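You operate a simulated robot arm through the tools that you are given. There is no shell and no other tool. Be economical: measure what you need, move in short steps, check, and stop when the job is done.

You run a simulated two-armed robot. Do the job below in one go: nothing can be reset, and whatever is moved stays where it is left.

TASK
On the deck of the cart, fold the cream cloth in half, so that its two short edges meet.

Only the result counts: the job must be done as asked and must still hold three seconds after the hand-in. Knocking over, shifting, dropping, spilling or breaking anything else fails it. Flat cloth is picked up by pressing the open fingertips on it (5 to 10 N) and closing them slowly along it; thin cloth reads only 2 to 8 mm in the jaws.

THE ROBOT
Two 7-joint arms with two-finger parallel grippers on one trunk, on a base that drives. Base frame: it is fixed to the floor where the robot stands at the start and does not move with it; the origin is under the middle of the robot, x ahead of it, y to its left, z up. Units: cm, degrees, N and s.
The left shoulder is at the start at [7, 16.3, 107], the right one opposite. Places, roughly: deck of the cart [60, -10, 70]. Payload 3.43 kg a hand.
Tool frame (each hand has its own): the origin (TCP) lies between the finger pads and is the grasp point; the fingertips stand 3.4 cm ahead of it; z points along the fingers, y is the line along which they close. Largest opening 12.8 cm; finger width 2.4, thickness 1.2; the body of the gripper, 4.8 by 13 cm, starts 9.6 cm behind the TCP.
Orientation is that of the tool frame in the base frame, as a unit quaternion [w, x, y, z]. With the fingers straight down and closing along the base's y, the tool's x points along the base's -x, its y along +y and its z along -z.

THE INTERFACE
- The arms move only by the tool apply_moves. It takes "left_targets", "right_targets" or both (then of equal length, played together; a hand with none holds still); each is a list that holds one entry, the list of rows, each a list of 7 numbers: the opening in per cent of the stroke, from 0 (shut) to 100 (fully open), then the shift along the base's x, y, z in units of 400 mm (1.0 is 400 mm), then the turn, a rotation vector about the base's x, y, z in units of 180 degrees (1.0 is 180 degrees). In form: [[[grip, tx, ty, tz, wx, wy, wz], ...]]. A call has 1 to 8 rows; each row is the pose to reach, as a shift and turn from the pose commanded when the call began. A call with a number of a shift or a turn outside -1 to 1 is refused whole. Rows are played at 5 a second. More than 5 cm and 8.6 degrees between two rows, or a gripper value outside its range, and nothing of the call is played. A pose out of reach is approached as far as the arm can. The call stops where the force on the tool passes 40 N (or 10 N more than at its start, if that is more) or the arm is blocked; 0.2 s more then pass. The fingers move at their own pace (about 15.3 cm/s each) and stop on an object; they squeeze with about 32 N. The grip force told is the motor's: it shows also when the fingers shut on nothing. Time passes only in rows, and 0.2 s behind the last, so rows that repeat a pose let the fingers close. It gives the time, the measured TCP pose, the force on the tool (base axes), the opening and the grip force at its end, in the units of the frame above (readings bear some noise), with the torque about the TCP (base axes, N m) and any sound that the robot's microphone picked up.
- Cameras (640 x 400 px; columns grow to the right, rows downward): "scene" is now at [13.55, 0.02, 128]; the picture's right is [-0.11, -0.99, 0.00], its down [-0.77, 0.09, -0.63] and it looks along [0.63, -0.07, -0.78] (base axes); focal length 252 px, centre (320, 200). "left" rides on the left gripper at [7.6, 1.1, -16] in its tool frame; the picture's right is [-0.15, 0.99, 0.00], its down [-0.88, -0.13, -0.46] and it looks along [-0.45, -0.07, 0.89] (tool axes); focal length 234 px, centre (320, 200). "right" rides on the right gripper at [7.6, -1.1, -16] in its tool frame; the picture's right is [0.15, 0.99, 0.00], its down [-0.88, 0.13, -0.46] and it looks along [-0.45, 0.07, 0.89] (tool axes); focal length 234 px, centre (320, 200).
- camera(camera): a new picture of that camera. It takes no simulated time.
- lift_body(by): slides the trunk up (or, below 0, down) by that many cm; the arms and the scene camera ride with it, the base frame stays. It gives what a move gives, with no picture.
- steer(legs): drives the robot by 1 to 6 legs, each [ahead, left, turn to the left] in cm, cm and degrees, along the robot's own axes; the way and the turn of a leg run together, so that a leg with both is an arc; at most 150 cm and 180 degrees a leg. The arms and the cameras ride along, it lands a little off, and it stops where it bumps. It gives what a move gives.
- turn_head(pan, tilt): turns the head with the scene camera to pan (to the left, within 86 degrees either way) and tilt (down, from -29 to 69), counted from straight ahead of the robot. It gives what a move gives.
- locate(camera, pixels): for up to 12 pixels [column, row] of the newest picture of that camera ("zoom" is the newest enlarged one), the place [x, y, z] in the base frame of the surface seen there, good to about 0.2 cm, but the place of the scene camera against the robot may be out by one fixed shift of up to 1.8 cm in any direction. It takes no simulated time.
- close_up(camera, box): a new picture of the part [left, top, right, bottom] of that camera's present view, enlarged. It takes no simulated time.
- job_done(): hands the job in; it is judged then, once.

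Work in short steps. Measure before you move; look again where a grasp or a placing could have gone wrong, and mend it. You have 80 turns and 78 pictures in all, those below and enlarged ones among them. Open the grippers and draw the arms clear of the work before you hand the job in, unless the task says otherwise.

The tools are called after ">>>" as a command line: name --argument value ..., lists and objects as JSON in quotes. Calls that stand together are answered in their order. apply_moves: Moves the arms, as the interface text tells. Its arguments: {"type":"object","properties":{"left_targets":{"type":"array","items":{"type":"array","items":{"type":"array","items":{"type":"number"}}}},"right_targets":{"type":"array","items":{"type":"array","items":{"type":"array","items":{"type":"number"}}}}},"required":[]} The other tools are called the same way: lift_body (by) slides the trunk up or down; steer (legs) drives the base; turn_head (pan, tilt) turns the head that bears the scene camera; camera (camera) takes a picture; locate (camera, pixels) gives the place of the surface under pixels of a picture; close_up (camera, box) takes an enlarged picture of a part of a camera's view; job_done () hands the job in.

At the start:

```text
clock: 0.0
left_position: [50.5, 13.37, 90.1]
left_tcp_rot: [0.0, 0.001, 1.0, 0.0]
left_ft_force: [0.2, -0.7, -0.2]
left_moment: [-0.01, -0.01, 0.0]
left_grip_width: 12.8
left_gripper_force: 0.0
right_position: [42.7, -30.05, 88.62]
right_tcp_rot: [-0.001, 0.0, 1.0, 0.001]
right_ft_force: [0.0, -0.4, 0.5]
right_moment: [-0.01, 0.01, -0.01]
right_grip_width: 12.8
right_gripper_force: 0.1
trunk travel left (down, up): [-55.0, 39.0]
robot x, y, heading: [-0.17, 0.11, 0.3]
head pan, tilt: [-6.4, 50.9]
```

scene: 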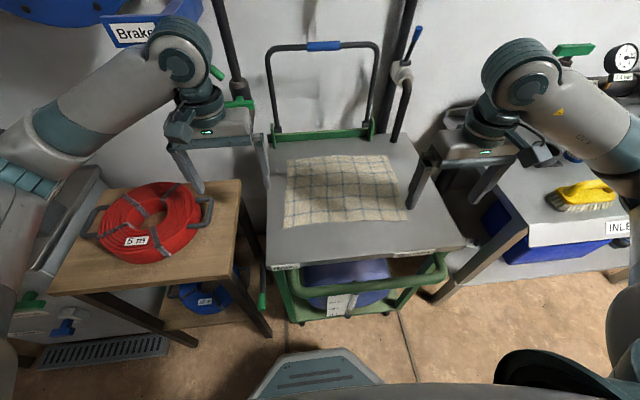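
right: 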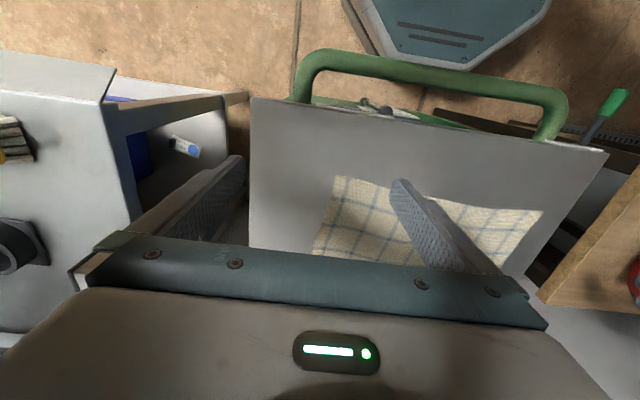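
left: 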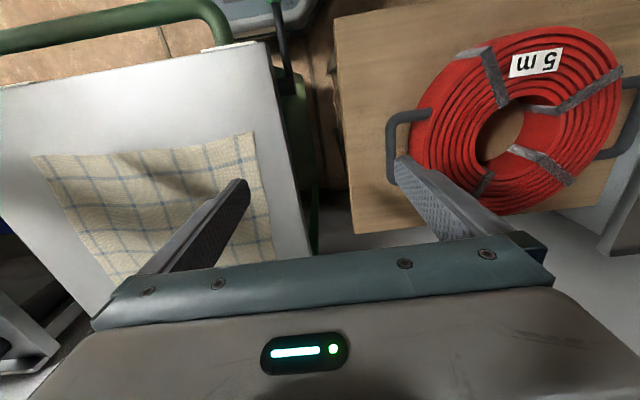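

The scene shows the cream cloth with corners near (288,158), (388,154), (410,220), (284,228). I locate corners and the deck around it.

>>> close_up --camera "scene" --box '[250, 120, 480, 264]'

>>> locate --camera "scene" --pixels '[[288, 160], [387, 156], [408, 219], [286, 226], [340, 190], [275, 200], [430, 230], [270, 260], [460, 242], [272, 142], [408, 136]]'

>>> locate --camera "left" --pixels '[[34, 157], [250, 134], [272, 262], [283, 100], [150, 90], [150, 170]]'

```text
2.78 times, centred on (365, 192) of scene
```

zoom: 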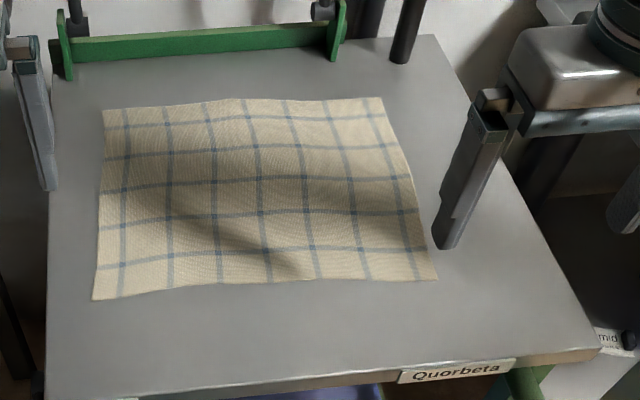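

```text
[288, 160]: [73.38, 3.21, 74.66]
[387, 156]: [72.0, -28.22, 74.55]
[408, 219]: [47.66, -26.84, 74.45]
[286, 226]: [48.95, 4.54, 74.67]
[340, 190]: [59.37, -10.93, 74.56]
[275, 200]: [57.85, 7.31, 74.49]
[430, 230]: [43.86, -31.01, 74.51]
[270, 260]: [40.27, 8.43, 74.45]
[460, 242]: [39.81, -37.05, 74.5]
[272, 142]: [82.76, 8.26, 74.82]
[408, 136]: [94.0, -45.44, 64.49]
```

```text
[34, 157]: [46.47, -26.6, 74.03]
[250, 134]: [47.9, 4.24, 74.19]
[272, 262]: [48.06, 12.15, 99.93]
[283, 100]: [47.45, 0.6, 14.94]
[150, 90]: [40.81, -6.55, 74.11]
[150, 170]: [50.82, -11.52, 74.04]
```

The deck is at z≈74.1 and the cloth is about 31 (y) by 24.5 (x), so its short edges lie at y≈4 and y≈-28. I'd like to shift the base right by about 10 cm, so I check the space on that side first.

>>> turn_head --pan -60 --tilt 50

>>> camera --camera "scene"

```text
clock: 1.2
left_position: [50.32, 13.27, 90.16]
left_tcp_rot: [0.0, -0.001, 1.0, 0.0]
left_ft_force: [0.7, 0.0, -0.4]
left_moment: [0.0, 0.0, 0.02]
left_grip_width: 12.81
left_gripper_force: 0.1
right_position: [42.59, -30.04, 88.6]
right_tcp_rot: [0.001, 0.0, 1.0, 0.0]
right_ft_force: [0.0, 0.5, 0.1]
right_moment: [0.0, 0.0, 0.0]
right_grip_width: 12.8
right_gripper_force: 0.3
trunk travel left (down, up): [-55.0, 39.0]
robot x, y, heading: [0.09, -0.07, -0.0]
head pan, tilt: [-60.0, 50.0]
```

```text
73 pictures are left
```

scene: 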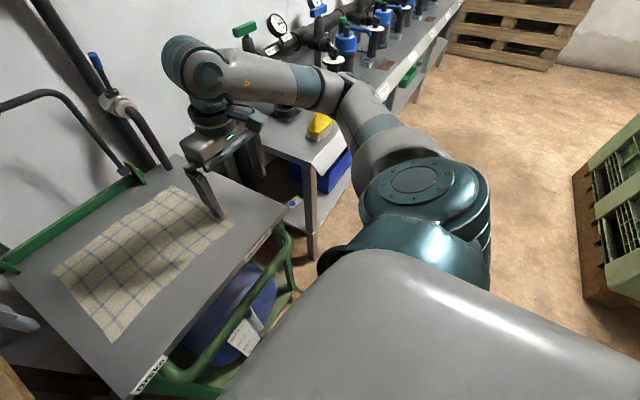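

Floor on the right is free. I first move both hands in above the cloth while yawing them (left −45°, right +45°), so that the fingers will close along x.

>>> apply_moves --left_targets '[[[90, 0.042, -0.019, 0.01, 0, 0, -0.0417], [80, 0.083, -0.038, 0.02, 0, 0, -0.0833], [70, 0.125, -0.056, 0.03, 0, 0, -0.125], [60, 0.167, -0.075, 0.04, 0, 0, -0.1667], [50, 0.208, -0.094, 0.045, 0, 0, -0.2083], [40, 0.25, -0.1125, 0.05, 0, 0, -0.25]]]' --right_targets '[[[90, 0.012, 0.033, 0.02, 0, 0, 0.0417], [80, 0.025, 0.067, 0.04, 0, 0, 0.0833], [70, 0.037, 0.1, 0.06, 0, 0, 0.125], [60, 0.05, 0.133, 0.07, 0, 0, 0.1667], [50, 0.062, 0.167, 0.08, 0, 0, 0.2083], [40, 0.075, 0.2, 0.09, 0, 0, 0.25]]]'

>>> turn_head --pan -6.4 --tilt 50.9

>>> camera --camera "scene"

```text
clock: 2.6
left_position: [60.35, 8.83, 92.42]
left_tcp_rot: [0.0, 0.383, 0.924, 0.0]
left_ft_force: [0.4, 0.6, 0.1]
left_moment: [-0.01, -0.01, -0.02]
left_grip_width: 5.13
left_gripper_force: 0.1
right_position: [45.55, -21.89, 92.35]
right_tcp_rot: [0.0, -0.385, 0.923, 0.001]
right_ft_force: [0.7, 0.6, -0.5]
right_moment: [-0.01, 0.0, -0.01]
right_grip_width: 5.11
right_gripper_force: 0.1
trunk travel left (down, up): [-55.0, 39.0]
robot x, y, heading: [-0.09, -0.3, -0.0]
head pan, tilt: [-60.0, 50.0]
```

```text
clock: 3.8
left_position: [60.33, 8.86, 92.31]
left_tcp_rot: [0.0, 0.382, 0.924, 0.0]
left_ft_force: [0.6, -0.9, 0.2]
left_moment: [0.0, -0.02, 0.0]
left_grip_width: 5.13
left_gripper_force: 0.0
right_position: [45.51, -22.06, 92.41]
right_tcp_rot: [0.0, -0.382, 0.924, 0.0]
right_ft_force: [0.2, -0.1, 0.6]
right_moment: [0.0, -0.01, 0.01]
right_grip_width: 5.13
right_gripper_force: 0.2
trunk travel left (down, up): [-55.0, 39.0]
robot x, y, heading: [-0.13, -0.01, 0.2]
head pan, tilt: [-6.4, 50.9]
```

```text
72 pictures are left
```

scene: 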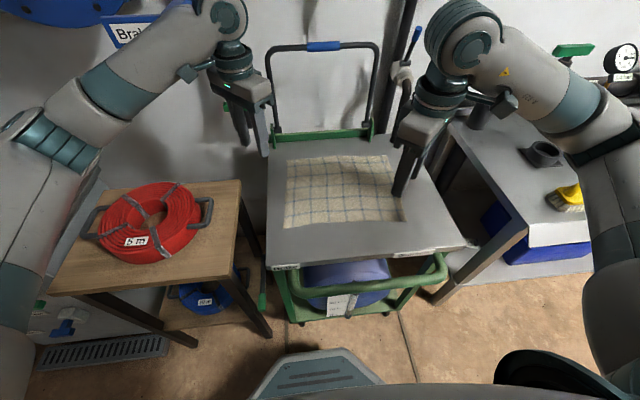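

Both hands tracked well. Now I shift the base 10 cm to the right with the arms high.

>>> steer --legs '[[0, -10, 0]]'

```text
clock: 5.0
left_position: [60.38, -1.11, 92.39]
left_tcp_rot: [0.0, 0.383, 0.924, 0.0]
left_ft_force: [0.1, 0.7, 0.3]
left_moment: [0.01, -0.02, -0.02]
left_grip_width: 5.14
left_gripper_force: 0.1
right_position: [45.52, -31.97, 92.42]
right_tcp_rot: [0.0, -0.382, 0.924, 0.001]
right_ft_force: [-0.1, 0.2, -0.8]
right_moment: [0.03, 0.0, 0.02]
right_grip_width: 5.13
right_gripper_force: 0.3
trunk travel left (down, up): [-55.0, 39.0]
robot x, y, heading: [-0.05, -10.41, -0.2]
head pan, tilt: [-6.4, 50.9]
```

Base moved as planned. Next: left hand to above the far-left corner, right hand toward the near-left one, both yawed the remaining 45°.

>>> apply_moves --left_targets '[[[38, 0.042, 0.012, 0, 0, 0, -0.0417], [36, 0.083, 0.025, 0, 0, 0, -0.0833], [34, 0.125, 0.037, 0, 0, 0, -0.125], [32, 0.167, 0.05, 0, 0, 0, -0.1667], [30, 0.208, 0.06, 0, 0, 0, -0.2083], [28, 0.25, 0.07, 0, 0, 0, -0.25], [25, 0.25, 0.07, -0.02, 0, 0, -0.25], [25, 0.25, 0.07, -0.05, 0, 0, -0.25]]]' --right_targets '[[[38, 0.014, 0.08, 0, 0, 0, 0.032], [36, 0.028, 0.16, 0, 0, 0, 0.064], [34, 0.042, 0.24, 0, 0, 0, 0.096], [32, 0.056, 0.32, 0, 0, 0, 0.128], [30, 0.07, 0.4, 0, 0, 0, 0.16], [28, 0.084, 0.48, 0, 0, 0, 0.192], [25, 0.1, 0.56, 0, 0, 0, 0.224], [25, 0.112, 0.64, 0, 0, 0, 0.25]]]'

>>> camera --camera "scene"

>>> camera --camera "left"

>>> camera --camera "right"

```text
clock: 6.8
left_position: [70.34, 1.64, 90.25]
left_tcp_rot: [0.0, 0.707, 0.707, 0.0]
left_ft_force: [0.1, -0.7, -0.7]
left_moment: [0.04, -0.01, 0.0]
left_grip_width: 3.2
left_gripper_force: 0.0
right_position: [49.86, -8.45, 92.31]
right_tcp_rot: [0.0, -0.694, 0.72, -0.001]
right_ft_force: [0.5, -0.2, -0.2]
right_moment: [0.01, 0.03, 0.03]
right_grip_width: 3.19
right_gripper_force: 0.0
right hand out of reach, approached as far as the arm can: row 8
trunk travel left (down, up): [-55.0, 39.0]
robot x, y, heading: [-0.37, -9.92, 0.3]
head pan, tilt: [-6.4, 50.9]
```

```text
71 pictures are left
```

scene: 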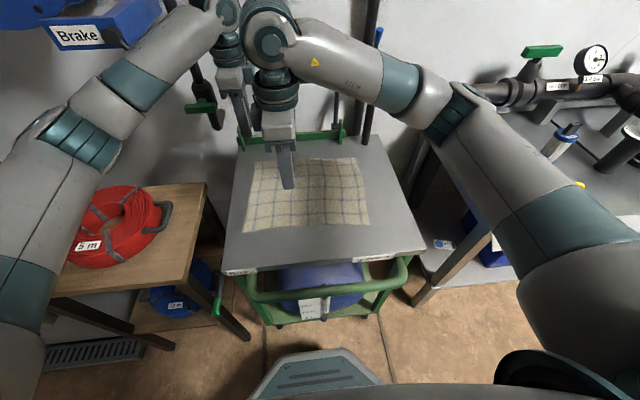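

```text
70 pictures are left
```

left: 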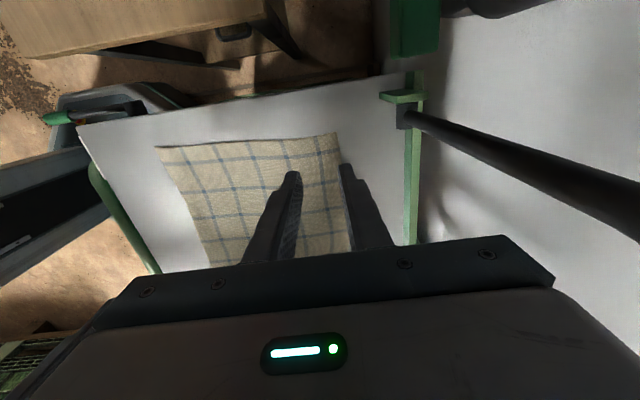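

```text
69 pictures are left
```

right: 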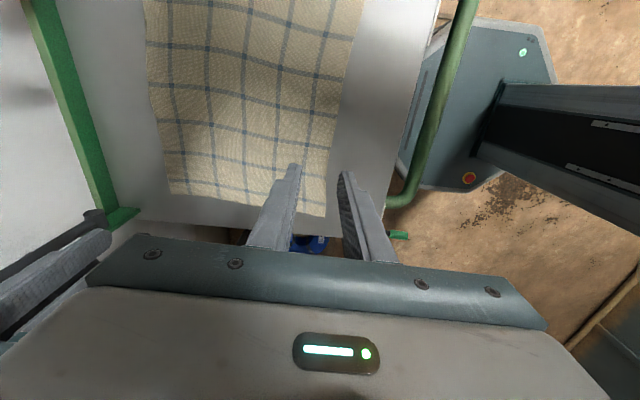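

The right hand stopped short at y=-8.5 (yaw limit, most likely). I ease its yaw by about 15° and move it on toward y≈2.5.

>>> apply_moves --right_targets '[[[25, 0, 0.05, 0, 0, 0, -0.04], [25, 0, 0.12, 0, 0, 0, -0.08], [25, 0, 0.2, 0, 0, 0, -0.08], [25, 0, 0.27, 0, 0, 0, -0.08]]]'

```text
clock: 7.8
left_position: [70.32, 1.89, 90.41]
left_tcp_rot: [0.0, 0.707, 0.707, 0.0]
left_ft_force: [-0.5, -0.2, 0.0]
left_moment: [0.01, 0.01, 0.03]
left_grip_width: 3.2
left_gripper_force: 0.1
right_position: [49.87, 2.55, 92.28]
right_tcp_rot: [0.0, -0.612, 0.79, 0.0]
right_ft_force: [0.5, 0.4, 0.2]
right_moment: [0.01, 0.0, 0.02]
right_grip_width: 3.18
right_gripper_force: 0.0
trunk travel left (down, up): [-55.0, 39.0]
robot x, y, heading: [-0.16, -9.91, 0.0]
head pan, tilt: [-6.4, 50.9]
```

Right hand reached it at yaw 75°. I rehearse the carry in the air: both hands go 29 cm toward −y, to see whether all of it is in reach.

>>> apply_moves --left_targets '[[[25, 0, -0.09, 0, 0, 0, 0], [25, 0, -0.18, 0, 0, 0, 0], [25, 0, -0.27, 0, 0, 0, 0], [25, 0, -0.36, 0, 0, 0, 0], [25, 0, -0.45, 0, 0, 0, 0], [25, 0, -0.54, 0, 0, 0, 0], [25, 0, -0.63, 0, 0, 0, 0], [25, 0, -0.72, 0, 0, 0, 0]]]' --right_targets '[[[25, 0, -0.09, 0, 0, 0, 0], [25, 0, -0.18, 0, 0, 0, 0], [25, 0, -0.27, 0, 0, 0, 0], [25, 0, -0.36, 0, 0, 0, 0], [25, 0, -0.45, 0, 0, 0, 0], [25, 0, -0.54, 0, 0, 0, 0], [25, 0, -0.63, 0, 0, 0, 0], [25, 0, -0.72, 0, 0, 0, 0]]]'

>>> camera --camera "scene"

```text
clock: 9.6
left_position: [70.1, -27.39, 90.2]
left_tcp_rot: [0.0, 0.707, 0.707, 0.001]
left_ft_force: [0.0, -0.4, -0.6]
left_moment: [0.08, -0.03, 0.04]
left_grip_width: 3.22
left_gripper_force: 0.1
right_position: [49.54, -26.5, 92.35]
right_tcp_rot: [0.002, -0.612, 0.79, 0.001]
right_ft_force: [-0.8, -0.3, -0.3]
right_moment: [0.07, -0.05, -0.02]
right_grip_width: 3.2
right_gripper_force: 0.1
trunk travel left (down, up): [-55.0, 39.0]
robot x, y, heading: [0.31, -9.89, 0.1]
head pan, tilt: [-6.4, 50.9]
```

```text
68 pictures are left
```

scene: 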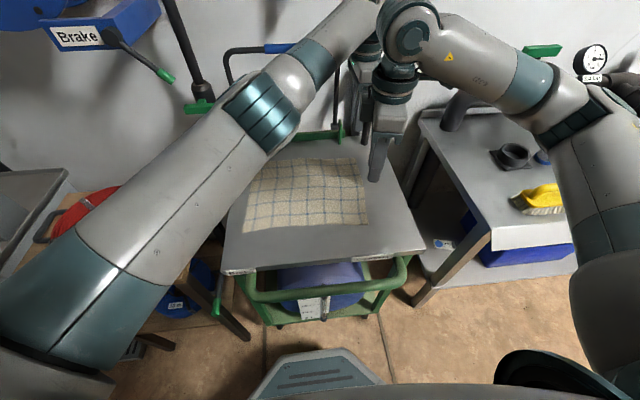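

The full carry is reachable. From here I take wrist pictures to measure the cloth corners accurately.

>>> camera --camera "right"

>>> camera --camera "left"

>>> close_up --camera "scene" --box '[220, 140, 420, 265]'

```text
67 pictures are left
```

right: 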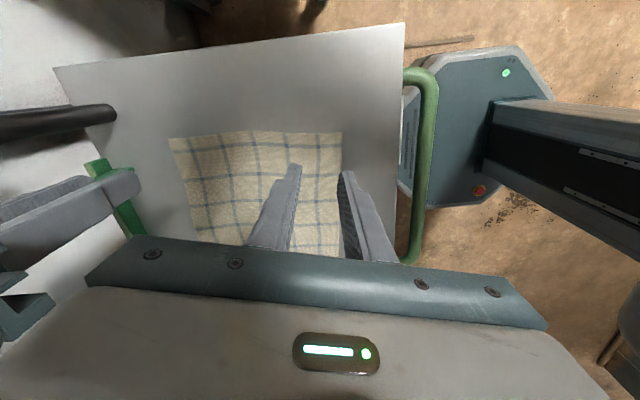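

```text
66 pictures are left
```

left: 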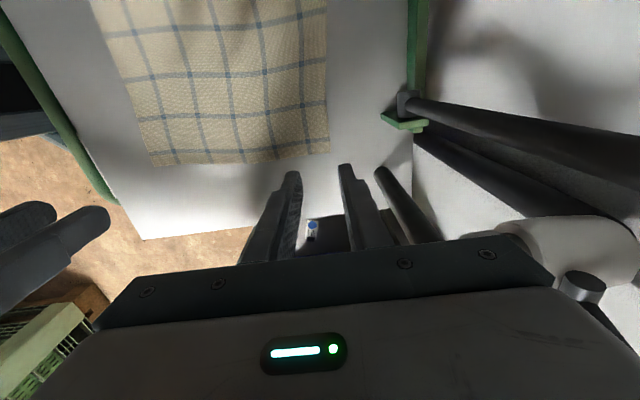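

```text
3.20 times, centred on (320, 202) of scene
```

zoom: 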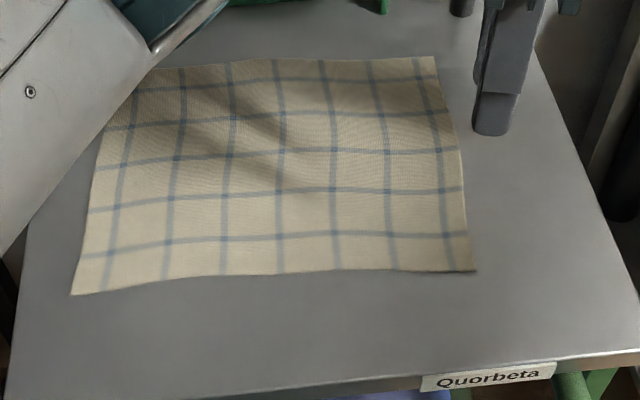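

Right-edge corners show at left-cam (328,152) and (150,165), and right-cam (342,132) and (168,139). I locate them in all views.

>>> locate --camera "left" --pixels '[[327, 150], [152, 163], [250, 90], [250, 190]]'

>>> locate --camera "right" --pixels '[[340, 134], [171, 140], [255, 133], [250, 80]]'

>>> locate --camera "zoom" --pixels '[[473, 268], [433, 60], [74, 291], [300, 170], [600, 300]]'

```text
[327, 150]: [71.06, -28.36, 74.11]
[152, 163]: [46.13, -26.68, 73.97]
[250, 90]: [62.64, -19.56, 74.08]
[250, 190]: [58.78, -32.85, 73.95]
```

```text
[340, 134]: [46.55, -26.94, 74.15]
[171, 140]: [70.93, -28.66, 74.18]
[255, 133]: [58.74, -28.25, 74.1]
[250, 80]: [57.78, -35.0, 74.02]
```

```text
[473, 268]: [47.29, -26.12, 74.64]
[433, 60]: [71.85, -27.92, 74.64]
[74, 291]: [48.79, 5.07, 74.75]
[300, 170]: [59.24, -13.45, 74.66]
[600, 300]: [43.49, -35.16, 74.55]
```

Corners agree: right edge (71.0,−28.5)–(46.4,−26.8), left edge about (72.3,2.7)–(47.9,4.4). I return both hands over the left corners with jaws at 2.4 cm.

>>> apply_moves --left_targets '[[[22, 0, 0.09, 0, 0, 0, 0], [20, 0, 0.18, 0, 0, 0, 0], [19, 0, 0.27, 0, 0, 0, 0], [19, 0, 0.36, 0, 0, 0, 0], [19, 0, 0.45, 0, 0, 0, 0], [19, 0, 0.54, 0, 0, 0, 0], [19, 0, 0.63, 0, 0, 0, 0], [19, 0, 0.718, 0, 0, 0, 0]]]' --right_targets '[[[22, 0, 0.09, 0, 0, 0, 0], [20, 0, 0.18, 0, 0, 0, 0], [19, 0, 0.27, 0, 0, 0, 0], [19, 0, 0.36, 0, 0, 0, 0], [19, 0, 0.45, 0, 0, 0, 0], [19, 0, 0.54, 0, 0, 0, 0], [19, 0, 0.63, 0, 0, 0, 0], [19, 0.01, 0.73, 0, 0, 0, 0]]]'

>>> apply_moves --left_targets '[[[19, 0, 0, -0.06, 0, 0, 0], [19, 0, 0, -0.13, 0, 0, 0], [19, 0, 0, -0.2, 0, 0, 0], [19, 0, 0, -0.25, 0, 0, 0]]]' --right_targets '[[[19, 0, 0, -0.08, 0, 0, 0], [19, 0, 0, -0.16, 0, 0, 0], [19, 0, 0, -0.24, 0, 0, 0], [19, 0, 0, -0.3, 0, 0, 0]]]'

>>> camera --camera "left"

>>> camera --camera "right"

```text
clock: 11.4
left_position: [70.41, 1.94, 90.36]
left_tcp_rot: [0.001, 0.707, 0.707, -0.001]
left_ft_force: [-0.6, -0.4, -0.6]
left_moment: [-0.05, -0.03, 0.0]
left_grip_width: 2.43
left_gripper_force: 0.0
right_position: [49.83, 3.12, 92.41]
right_tcp_rot: [-0.002, -0.612, 0.791, -0.001]
right_ft_force: [0.1, -0.8, -0.4]
right_moment: [-0.05, -0.01, -0.04]
right_grip_width: 2.46
right_gripper_force: 0.1
trunk travel left (down, up): [-55.0, 39.0]
robot x, y, heading: [-0.3, -9.89, -0.0]
head pan, tilt: [-6.4, 50.9]
```

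```text
clock: 12.4
left_position: [70.53, 1.6, 80.18]
left_tcp_rot: [0.0, 0.708, 0.707, 0.0]
left_ft_force: [0.0, 0.1, -0.3]
left_moment: [-0.01, -0.03, -0.01]
left_grip_width: 2.42
left_gripper_force: 0.2
right_position: [50.09, 2.81, 80.25]
right_tcp_rot: [0.0, -0.613, 0.79, 0.0]
right_ft_force: [-0.5, 0.2, 0.2]
right_moment: [0.02, 0.02, 0.01]
right_grip_width: 2.44
right_gripper_force: 0.0
trunk travel left (down, up): [-55.0, 39.0]
robot x, y, heading: [0.08, -9.74, 0.2]
head pan, tilt: [-6.4, 50.9]
```

```text
64 pictures are left
```

left: 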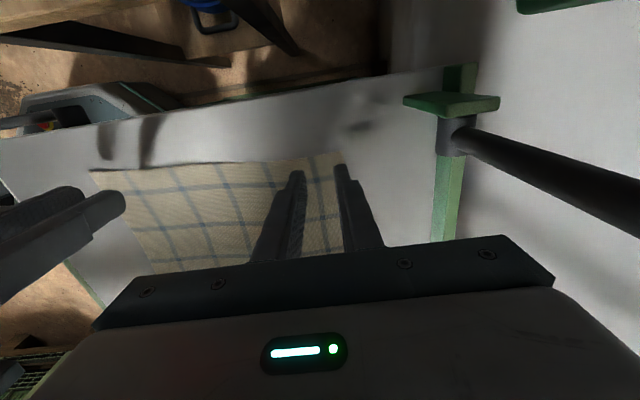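

```text
63 pictures are left
```

right: 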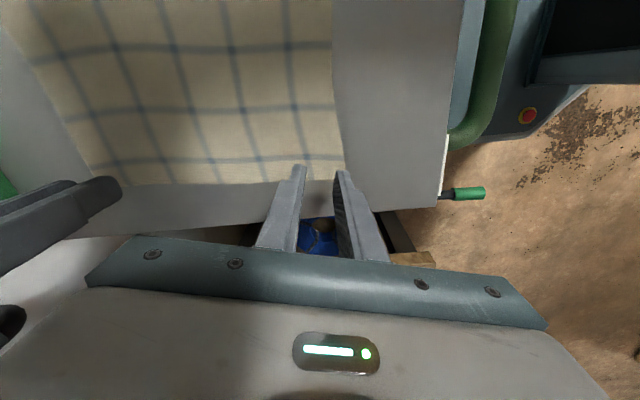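

Left cam shows the far corner at about (342,154), right cam the near corner at about (345,170). I locate them to fine-tune the grasps.

>>> locate --camera "left" --pixels '[[340, 156], [94, 172], [310, 158], [380, 150]]'

>>> locate --camera "right" --pixels '[[343, 167], [94, 182], [275, 178], [380, 150]]'

```text
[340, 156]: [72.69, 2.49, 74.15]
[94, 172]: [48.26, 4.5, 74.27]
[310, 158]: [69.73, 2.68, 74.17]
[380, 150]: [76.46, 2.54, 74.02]
```

```text
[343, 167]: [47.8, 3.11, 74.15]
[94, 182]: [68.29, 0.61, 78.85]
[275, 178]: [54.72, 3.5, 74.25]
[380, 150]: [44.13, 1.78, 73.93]
```

Both hands are well placed: fingers flush with the left edge and about 2.3 cm in from the corners. I lower to just above contact.

>>> apply_moves --left_targets '[[[19, 0, 0, -0.03, 0, 0, 0], [19, 0, 0, -0.055, 0, 0, 0], [19, 0, 0, -0.065, 0, 0, 0], [19, 0, 0, -0.067, 0, 0, 0]]]' --right_targets '[[[19, 0, 0, -0.03, 0, 0, 0], [19, 0, 0, -0.055, 0, 0, 0], [19, 0, 0, -0.065, 0, 0, 0], [19, 0, 0, -0.067, 0, 0, 0]]]'

```text
clock: 13.4
left_position: [70.5, 1.61, 77.63]
left_tcp_rot: [0.0, 0.707, 0.707, 0.001]
left_ft_force: [-0.1, 0.4, -0.4]
left_moment: [0.0, -0.01, 0.02]
left_grip_width: 2.44
left_gripper_force: 0.0
right_position: [50.1, 2.8, 77.77]
right_tcp_rot: [-0.001, -0.613, 0.79, 0.0]
right_ft_force: [0.8, -0.5, -0.4]
right_moment: [-0.01, -0.01, 0.03]
right_grip_width: 2.42
right_gripper_force: 0.0
trunk travel left (down, up): [-55.0, 39.0]
robot x, y, heading: [0.15, -9.91, -0.2]
head pan, tilt: [-6.4, 50.9]
```

No contact yet; I go down another 2 mm in small steps.

>>> apply_moves --left_targets '[[[19, 0, 0, -0.0025, 0, 0, 0], [19, 0, 0, -0.005, 0, 0, 0]]]' --right_targets '[[[19, 0, 0, -0.0025, 0, 0, 0], [19, 0, 0, -0.005, 0, 0, 0]]]'

```text
clock: 14.0
left_position: [70.48, 1.73, 77.4]
left_tcp_rot: [0.0, 0.707, 0.707, 0.0]
left_ft_force: [-0.2, -0.8, 0.6]
left_moment: [0.03, -0.02, 0.02]
left_grip_width: 2.42
left_gripper_force: 0.1
right_position: [50.15, 2.71, 77.43]
right_tcp_rot: [0.001, -0.612, 0.791, 0.0]
right_ft_force: [-0.1, 0.8, 0.0]
right_moment: [-0.01, 0.01, -0.06]
right_grip_width: 2.41
right_gripper_force: 0.1
trunk travel left (down, up): [-55.0, 39.0]
robot x, y, heading: [0.21, -9.69, -0.1]
head pan, tilt: [-6.4, 50.9]
```

Still no force, so down 1.5 mm more.

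>>> apply_moves --left_targets '[[[19, 0, 0, -0.002, 0, 0, 0], [19, 0, 0, -0.00375, 0, 0, 0]]]' --right_targets '[[[19, 0, 0, -0.002, 0, 0, 0], [19, 0, 0, -0.00375, 0, 0, 0]]]'

```text
clock: 14.6
left_position: [70.41, 1.72, 77.48]
left_tcp_rot: [0.002, 0.707, 0.708, 0.0]
left_ft_force: [1.2, 0.8, 6.7]
left_moment: [0.06, 0.08, -0.02]
left_grip_width: 2.34
left_gripper_force: 0.0
right_position: [49.99, 2.87, 77.46]
right_tcp_rot: [0.0, -0.613, 0.79, 0.0]
right_ft_force: [0.0, 1.0, -1.5]
right_moment: [-0.02, 0.01, 0.02]
right_grip_width: 2.43
right_gripper_force: 0.0
trunk travel left (down, up): [-55.0, 39.0]
robot x, y, heading: [-0.12, -9.87, -0.0]
head pan, tilt: [-6.4, 50.9]
```

Left presses with 6.7 N; right isn't touching yet. I lower only the right.

>>> apply_moves --right_targets '[[[19, 0, 0, -0.002, 0, 0, 0], [19, 0, 0, -0.003, 0, 0, 0]]]'

```text
clock: 15.2
left_position: [70.32, 1.76, 77.48]
left_tcp_rot: [0.001, 0.707, 0.707, 0.0]
left_ft_force: [3.3, 1.0, 6.7]
left_moment: [0.01, 0.0, -0.02]
left_grip_width: 2.22
left_gripper_force: 0.0
right_position: [50.14, 2.8, 77.31]
right_tcp_rot: [0.001, -0.613, 0.79, 0.0]
right_ft_force: [0.2, -1.9, 11.5]
right_moment: [-0.15, 0.22, 0.16]
right_grip_width: 2.41
right_gripper_force: 0.1
trunk travel left (down, up): [-55.0, 39.0]
robot x, y, heading: [0.14, -9.81, -0.3]
head pan, tilt: [-6.4, 50.9]
```

Right reads 11.5 N; I ease it a touch and close both slowly along the cloth.

>>> apply_moves --left_targets '[[[18, 0, 0, 0, 0, 0, 0], [15, 0, 0, 0, 0, 0, 0], [12, 0, 0, 0, 0, 0, 0], [9, 0, 0, 0, 0, 0, 0], [6, 0, 0, 0, 0, 0, 0], [3, 0, 0, 0, 0, 0, 0], [0, 0, 0, 0, 0, 0, 0], [0, 0, 0, 0, 0, 0, 0]]]' --right_targets '[[[18, 0, 0, 0.0008, 0, 0, 0], [15, 0, 0, 0.0008, 0, 0, 0], [12, 0, 0, 0.0008, 0, 0, 0], [9, 0, 0, 0.0008, 0, 0, 0], [6, 0, 0, 0.0008, 0, 0, 0], [3, 0, 0, 0.0008, 0, 0, 0], [0, 0, 0, 0.0008, 0, 0, 0], [0, 0, 0, 0.0008, 0, 0, 0]]]'

>>> camera --camera "left"

>>> camera --camera "right"

```text
clock: 17.0
left_position: [70.1, 1.67, 77.48]
left_tcp_rot: [0.002, 0.707, 0.707, 0.002]
left_ft_force: [-5.2, -0.8, 12.1]
left_moment: [-0.01, 0.16, 0.02]
left_grip_width: 0.24
left_gripper_force: 31.3
right_position: [50.0, 2.85, 77.42]
right_tcp_rot: [0.001, -0.612, 0.791, -0.001]
right_ft_force: [5.5, -1.4, 27.9]
right_moment: [0.03, -0.21, 0.06]
right_grip_width: 0.17
right_gripper_force: 32.3
trunk travel left (down, up): [-55.0, 39.0]
robot x, y, heading: [-0.16, -9.68, -0.1]
head pan, tilt: [-6.4, 50.9]
```

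```text
62 pictures are left
```

left: 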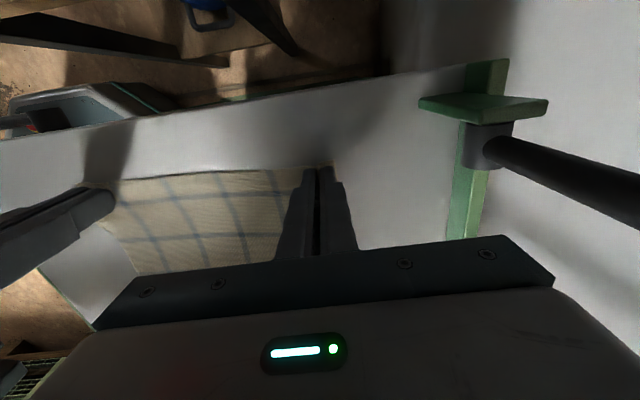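

```text
61 pictures are left
```

right: 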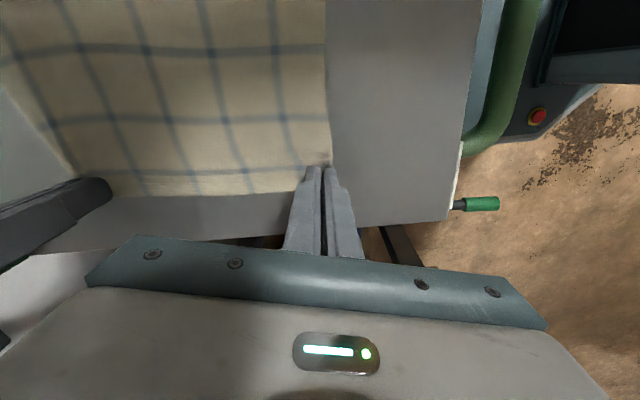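

Both read about 2 mm and the cloth is gathered to the fingers. I lift 4 cm while drawing slightly inward, and look.

>>> apply_moves --left_targets '[[[0, 0, 0, 0.02, 0, 0, 0], [0, 0, -0.005, 0.05, 0, 0, 0], [0, 0, -0.015, 0.08, 0, 0, 0], [0, 0, -0.03, 0.11, 0, 0, 0]]]' --right_targets '[[[0, 0, 0, 0.02, 0, 0, 0], [0, 0, -0.005, 0.05, 0, 0, 0], [0, 0, -0.015, 0.08, 0, 0, 0], [0, 0, -0.03, 0.11, 0, 0, 0]]]'

>>> camera --camera "left"

>>> camera --camera "right"

```text
clock: 18.0
left_position: [70.45, 0.43, 81.81]
left_tcp_rot: [0.0, 0.707, 0.707, 0.0]
left_ft_force: [-5.7, 0.5, -0.6]
left_moment: [0.0, 0.18, -0.01]
left_grip_width: 0.19
left_gripper_force: 31.7
right_position: [50.27, 1.59, 81.71]
right_tcp_rot: [0.001, -0.612, 0.791, 0.0]
right_ft_force: [5.7, 0.6, -0.2]
right_moment: [-0.01, -0.19, 0.06]
right_grip_width: 0.16
right_gripper_force: 32.2
trunk travel left (down, up): [-55.0, 39.0]
robot x, y, heading: [-0.1, -9.99, 0.0]
head pan, tilt: [-6.4, 50.9]
```

```text
60 pictures are left
```

left: 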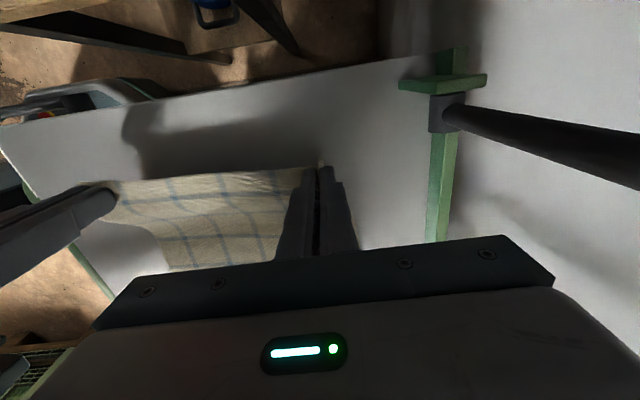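

```text
59 pictures are left
```

right: 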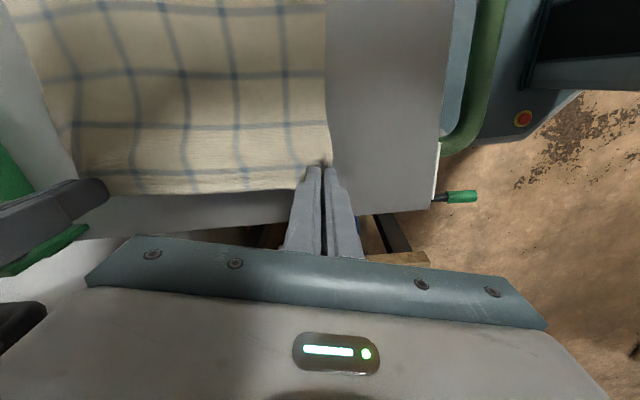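

Both corners are held and the short edge is lifted (slight tension of 5.7 N between the hands). I carry them over in an arc, first past the middle.

>>> apply_moves --left_targets '[[[0, -0.004, -0.0325, 0.0525, 0, 0, 0], [0, -0.007, -0.0825, 0.1025, 0, 0, 0], [0, -0.01, -0.145, 0.1475, 0, 0, 0], [0, -0.013, -0.2075, 0.1775, 0, 0, 0], [0, -0.016, -0.27, 0.195, 0, 0, 0], [0, -0.019, -0.33, 0.2, 0, 0, 0], [0, -0.022, -0.395, 0.195, 0, 0, 0], [0, -0.026, -0.4575, 0.175, 0, 0, 0]]]' --right_targets '[[[0, 0, -0.0325, 0.0525, 0, 0, 0], [0, -0.002, -0.0825, 0.1025, 0, 0, 0], [0, -0.005, -0.145, 0.1475, 0, 0, 0], [0, -0.008, -0.2075, 0.1775, 0, 0, 0], [0, -0.011, -0.27, 0.195, 0, 0, 0], [0, -0.014, -0.33, 0.2, 0, 0, 0], [0, -0.017, -0.395, 0.195, 0, 0, 0], [0, -0.02, -0.4575, 0.175, 0, 0, 0]]]'

>>> camera --camera "scene"

>>> camera --camera "right"

>>> camera --camera "left"

```text
clock: 19.8
left_position: [69.31, -18.01, 88.91]
left_tcp_rot: [-0.002, 0.707, 0.707, 0.001]
left_ft_force: [-3.1, -0.1, 0.0]
left_moment: [0.01, 0.11, 0.0]
left_grip_width: 0.24
left_gripper_force: 31.7
right_position: [49.4, -16.88, 88.75]
right_tcp_rot: [0.0, -0.613, 0.79, 0.0]
right_ft_force: [4.1, -1.3, 0.4]
right_moment: [0.03, -0.11, 0.0]
right_grip_width: 0.15
right_gripper_force: 32.3
trunk travel left (down, up): [-55.0, 39.0]
robot x, y, heading: [0.1, -9.97, -0.2]
head pan, tilt: [-6.4, 50.9]
```

```text
58 pictures are left
```

scene: 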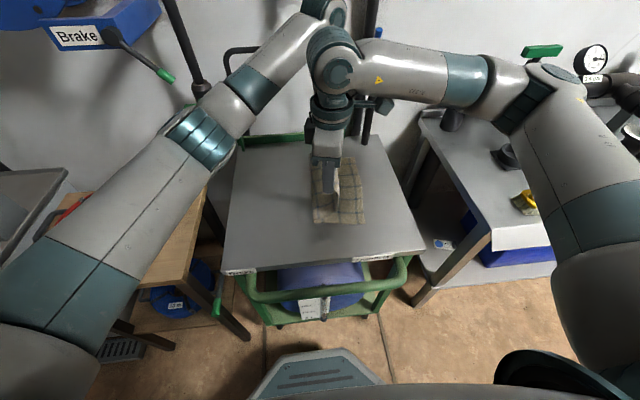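

```text
57 pictures are left
```

right: 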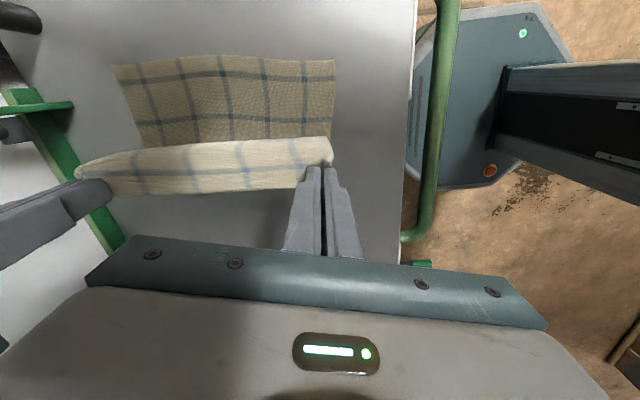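

```text
56 pictures are left
```

left: 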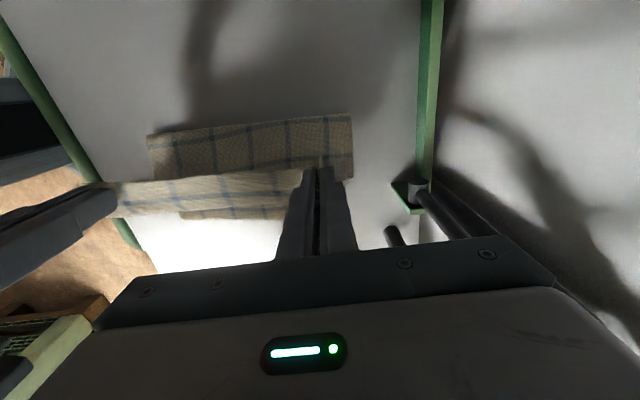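

The fold is hanging nicely with the lower layer visible. I check that the lower right edge hasn't moved: right cam (334,62) and (117,67).

>>> locate --camera "right" --pixels '[[333, 63], [119, 68], [225, 58], [330, 120]]'

>>> locate --camera "left" --pixels '[[184, 217], [350, 118], [150, 137]]'

```text
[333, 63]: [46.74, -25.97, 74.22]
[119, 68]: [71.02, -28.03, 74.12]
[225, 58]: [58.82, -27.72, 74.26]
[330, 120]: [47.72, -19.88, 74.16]
```

```text
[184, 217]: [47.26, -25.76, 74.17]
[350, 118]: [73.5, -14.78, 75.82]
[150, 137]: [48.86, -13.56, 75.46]
```

Lower edge stayed within 0.5 cm of where it was. I set the carried edge down onto it: left to (68.9,−27.0), right to (48.7,−25.2).

>>> apply_moves --left_targets '[[[0, -0.003, -0.061, -0.035, 0, 0, 0], [0, -0.006, -0.113, -0.0775, 0, 0, 0], [0, -0.009, -0.158, -0.1275, 0, 0, 0], [0, -0.011, -0.192, -0.1775, 0, 0, 0], [0, -0.0125, -0.212, -0.2225, 0, 0, 0], [0, -0.0125, -0.226, -0.2525, 0, 0, 0], [0, -0.0125, -0.226, -0.2675, 0, 0, 0], [0, -0.0125, -0.226, -0.2725, 0, 0, 0]]]' --right_targets '[[[0, -0.005, -0.056, -0.035, 0, 0, 0], [0, -0.009, -0.104, -0.0775, 0, 0, 0], [0, -0.012, -0.145, -0.1275, 0, 0, 0], [0, -0.015, -0.176, -0.1775, 0, 0, 0], [0, -0.0175, -0.195, -0.2225, 0, 0, 0], [0, -0.0175, -0.2075, -0.2525, 0, 0, 0], [0, -0.0175, -0.2075, -0.2675, 0, 0, 0], [0, -0.0175, -0.2075, -0.2725, 0, 0, 0]]]'

>>> camera --camera "right"

>>> camera --camera "left"

>>> close_up --camera "scene" --box '[260, 130, 420, 230]'

```text
clock: 21.6
left_position: [68.75, -26.75, 77.79]
left_tcp_rot: [0.0, 0.707, 0.707, 0.0]
left_ft_force: [-7.1, -0.3, 2.4]
left_moment: [0.0, 0.21, -0.05]
left_grip_width: 0.21
left_gripper_force: 31.7
right_position: [48.41, -25.13, 77.82]
right_tcp_rot: [0.001, -0.612, 0.791, 0.0]
right_ft_force: [6.9, -0.2, 1.0]
right_moment: [0.01, -0.23, 0.08]
right_grip_width: 0.13
right_gripper_force: 31.6
trunk travel left (down, up): [-55.0, 39.0]
robot x, y, heading: [0.05, -9.77, -0.1]
head pan, tilt: [-6.4, 50.9]
```

```text
55 pictures are left
```

right: 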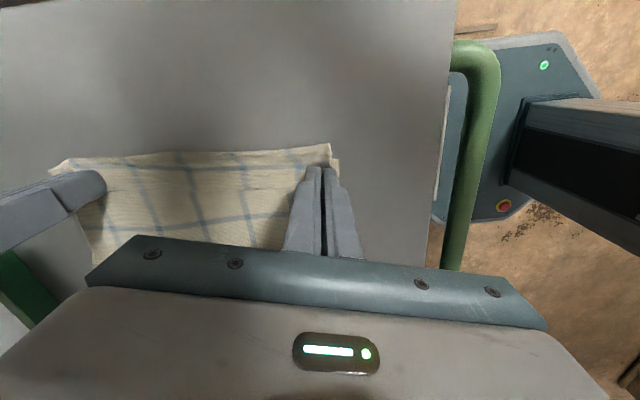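

```text
54 pictures are left
```

left: 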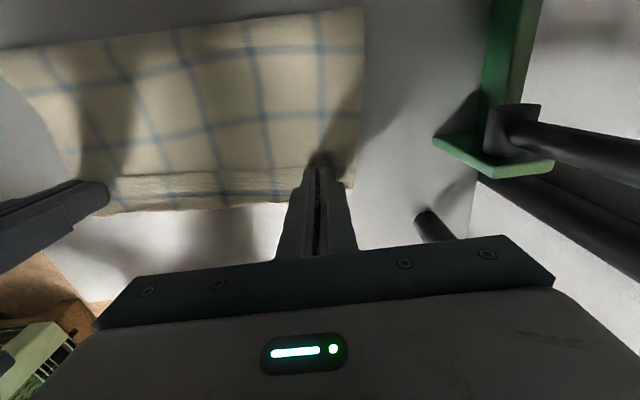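

```text
4.00 times, centred on (340, 180) of scene
```

zoom: 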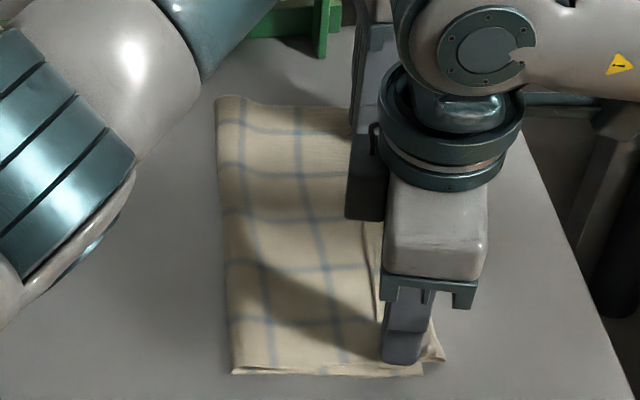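

The edge sits on the lower edge with corners closely aligned. I relieve the tension a little, lower 2 mm, and open slowly.

>>> apply_moves --left_targets '[[[0, -0.003, 0, -0.003, 0, 0, 0], [0, -0.004, 0, -0.005, 0, 0, 0], [3, -0.004, 0, -0.005, 0, 0, 0], [6, -0.004, 0, -0.005, 0, 0, 0], [9, -0.004, 0, -0.003, 0, 0, 0], [12, -0.004, 0, 0, 0, 0, 0], [16, -0.004, 0, 0.005, 0, 0, 0], [20, -0.004, 0, 0.01, 0, 0, 0]]]' --right_targets '[[[0, 0.003, 0, -0.003, 0, 0, 0], [0, 0.004, 0, -0.005, 0, 0, 0], [3, 0.004, 0, -0.005, 0, 0, 0], [6, 0.004, 0, -0.005, 0, 0, 0], [9, 0.004, 0, -0.003, 0, 0, 0], [12, 0.004, 0, 0, 0, 0, 0], [16, 0.004, 0, 0.005, 0, 0, 0], [20, 0.004, 0, 0.01, 0, 0, 0]]]'

>>> camera --camera "right"

>>> camera --camera "left"

```text
clock: 23.4
left_position: [68.62, -26.79, 78.22]
left_tcp_rot: [0.0, 0.707, 0.708, 0.001]
left_ft_force: [0.5, 0.6, 0.1]
left_moment: [0.0, -0.01, -0.02]
left_grip_width: 2.56
left_gripper_force: 0.0
right_position: [48.68, -24.99, 78.17]
right_tcp_rot: [0.001, -0.613, 0.79, 0.0]
right_ft_force: [0.0, -0.3, 0.4]
right_moment: [-0.04, 0.01, -0.01]
right_grip_width: 2.56
right_gripper_force: 0.0
trunk travel left (down, up): [-55.0, 39.0]
robot x, y, heading: [-0.17, -9.94, 0.0]
head pan, tilt: [-6.4, 50.9]
```

```text
52 pictures are left
```

right: 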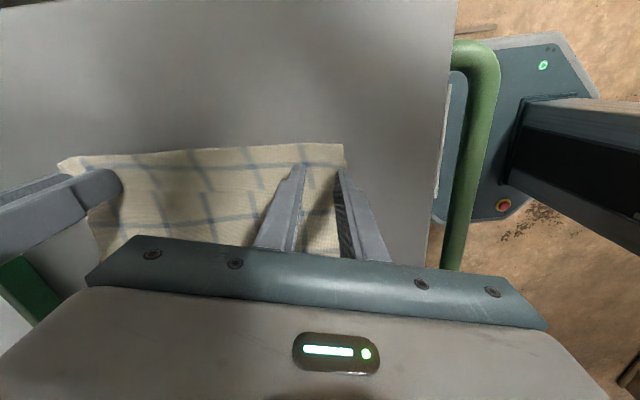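

```text
51 pictures are left
```

left: 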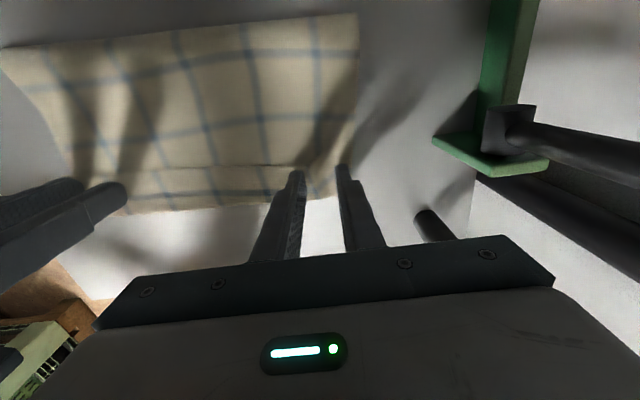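

Both hands released. I raise them straight up about 17 cm and look at the result.

>>> apply_moves --left_targets '[[[20, 0, 0, 0.05, 0, 0, 0], [20, 0, 0, 0.13, 0, 0, 0], [20, 0, 0, 0.23, 0, 0, 0], [20, 0, 0, 0.33, 0, 0, 0], [20, 0, 0, 0.43, 0, 0, 0]]]' --right_targets '[[[20, 0, 0, 0.05, 0, 0, 0], [20, 0, 0, 0.13, 0, 0, 0], [20, 0, 0, 0.23, 0, 0, 0], [20, 0, 0, 0.33, 0, 0, 0], [20, 0, 0, 0.43, 0, 0, 0]]]'

>>> close_up --camera "right" --box '[100, 60, 420, 260]'

>>> close_up --camera "left" --box '[100, 40, 420, 240]'

>>> close_up --camera "scene" --box '[260, 130, 420, 230]'

```text
clock: 24.6
left_position: [68.57, -27.04, 95.6]
left_tcp_rot: [-0.001, 0.707, 0.707, 0.001]
left_ft_force: [-1.1, 0.1, 0.3]
left_moment: [0.0, -0.04, -0.01]
left_grip_width: 2.53
left_gripper_force: 0.1
right_position: [48.43, -25.01, 95.65]
right_tcp_rot: [0.001, -0.613, 0.79, -0.001]
right_ft_force: [-1.0, -0.1, 0.0]
right_moment: [0.02, -0.04, -0.03]
right_grip_width: 2.56
right_gripper_force: 0.1
trunk travel left (down, up): [-55.0, 39.0]
robot x, y, heading: [0.03, -9.8, 0.1]
head pan, tilt: [-6.4, 50.9]
```

```text
2.00 times, centred on (260, 160) of right
```

zoom: 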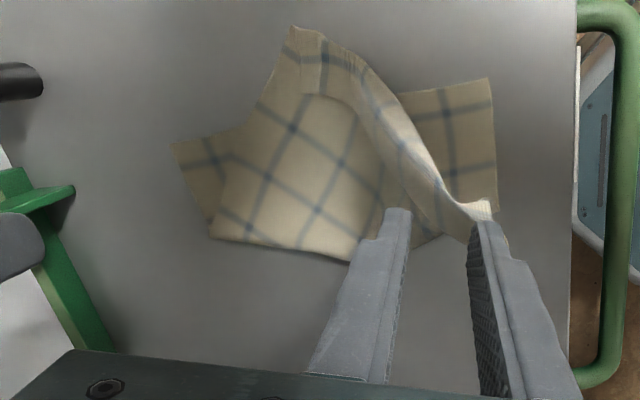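

```text
2.00 times, centred on (260, 140) of left
```

zoom: 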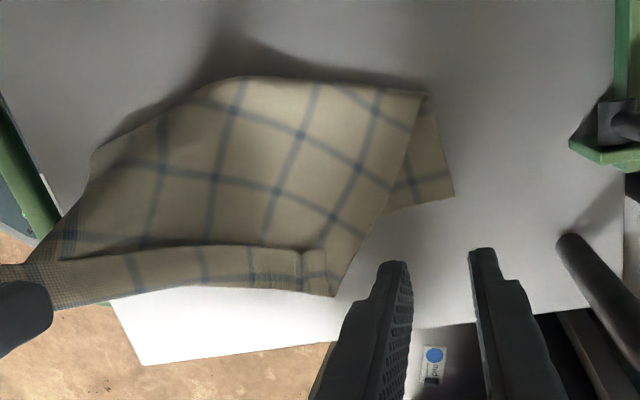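

```text
4.00 times, centred on (340, 180) of scene
```

zoom: 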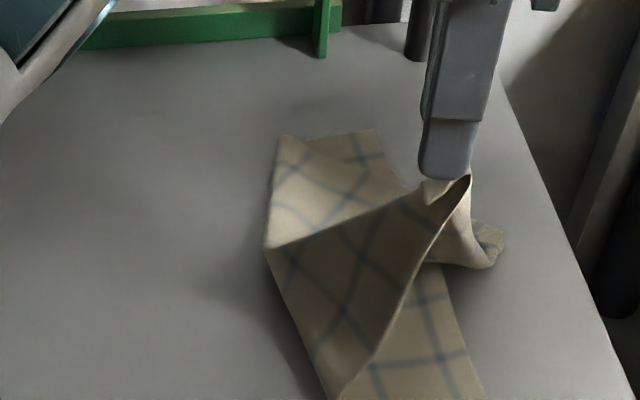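

The cloth is still hanging from the right hand's outer finger and was pulled askew. I look closely at that finger before moving.

>>> close_up --camera "right" --box '[240, 130, 400, 230]'

>>> camera --camera "scene"

>>> camera --camera "left"

>>> close_up --camera "scene" --box '[340, 150, 420, 200]'

```text
4.00 times, centred on (320, 180) of right
```

zoom: 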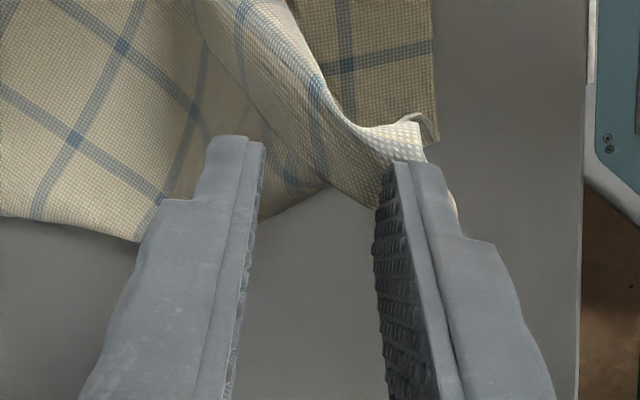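

```text
46 pictures are left
```

scene: 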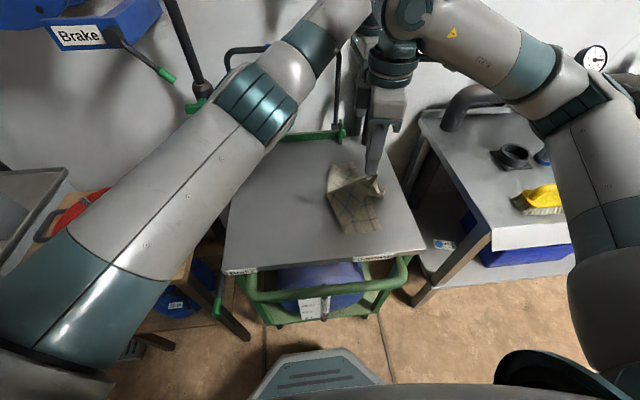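

```text
45 pictures are left
```

left: 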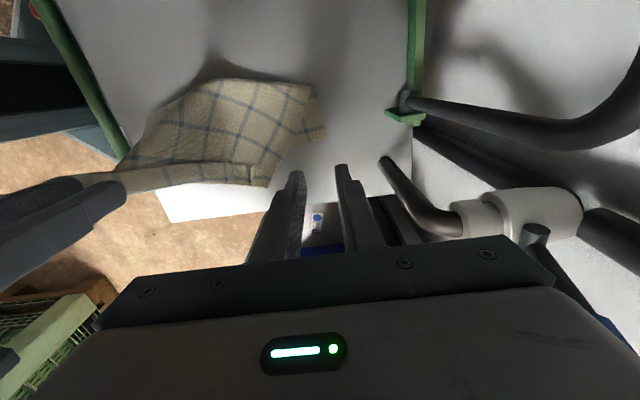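

```text
8.00 times, centred on (380, 175) of scene
```

zoom: 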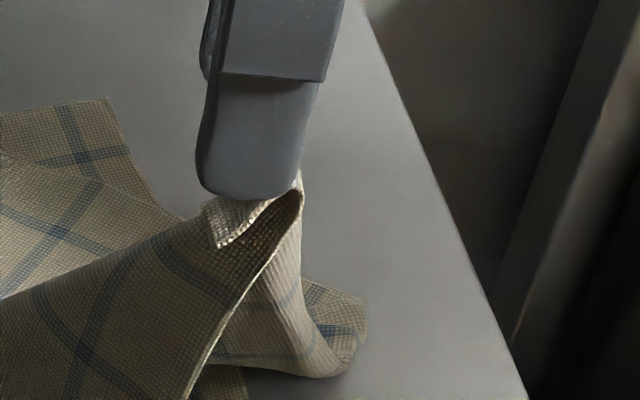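

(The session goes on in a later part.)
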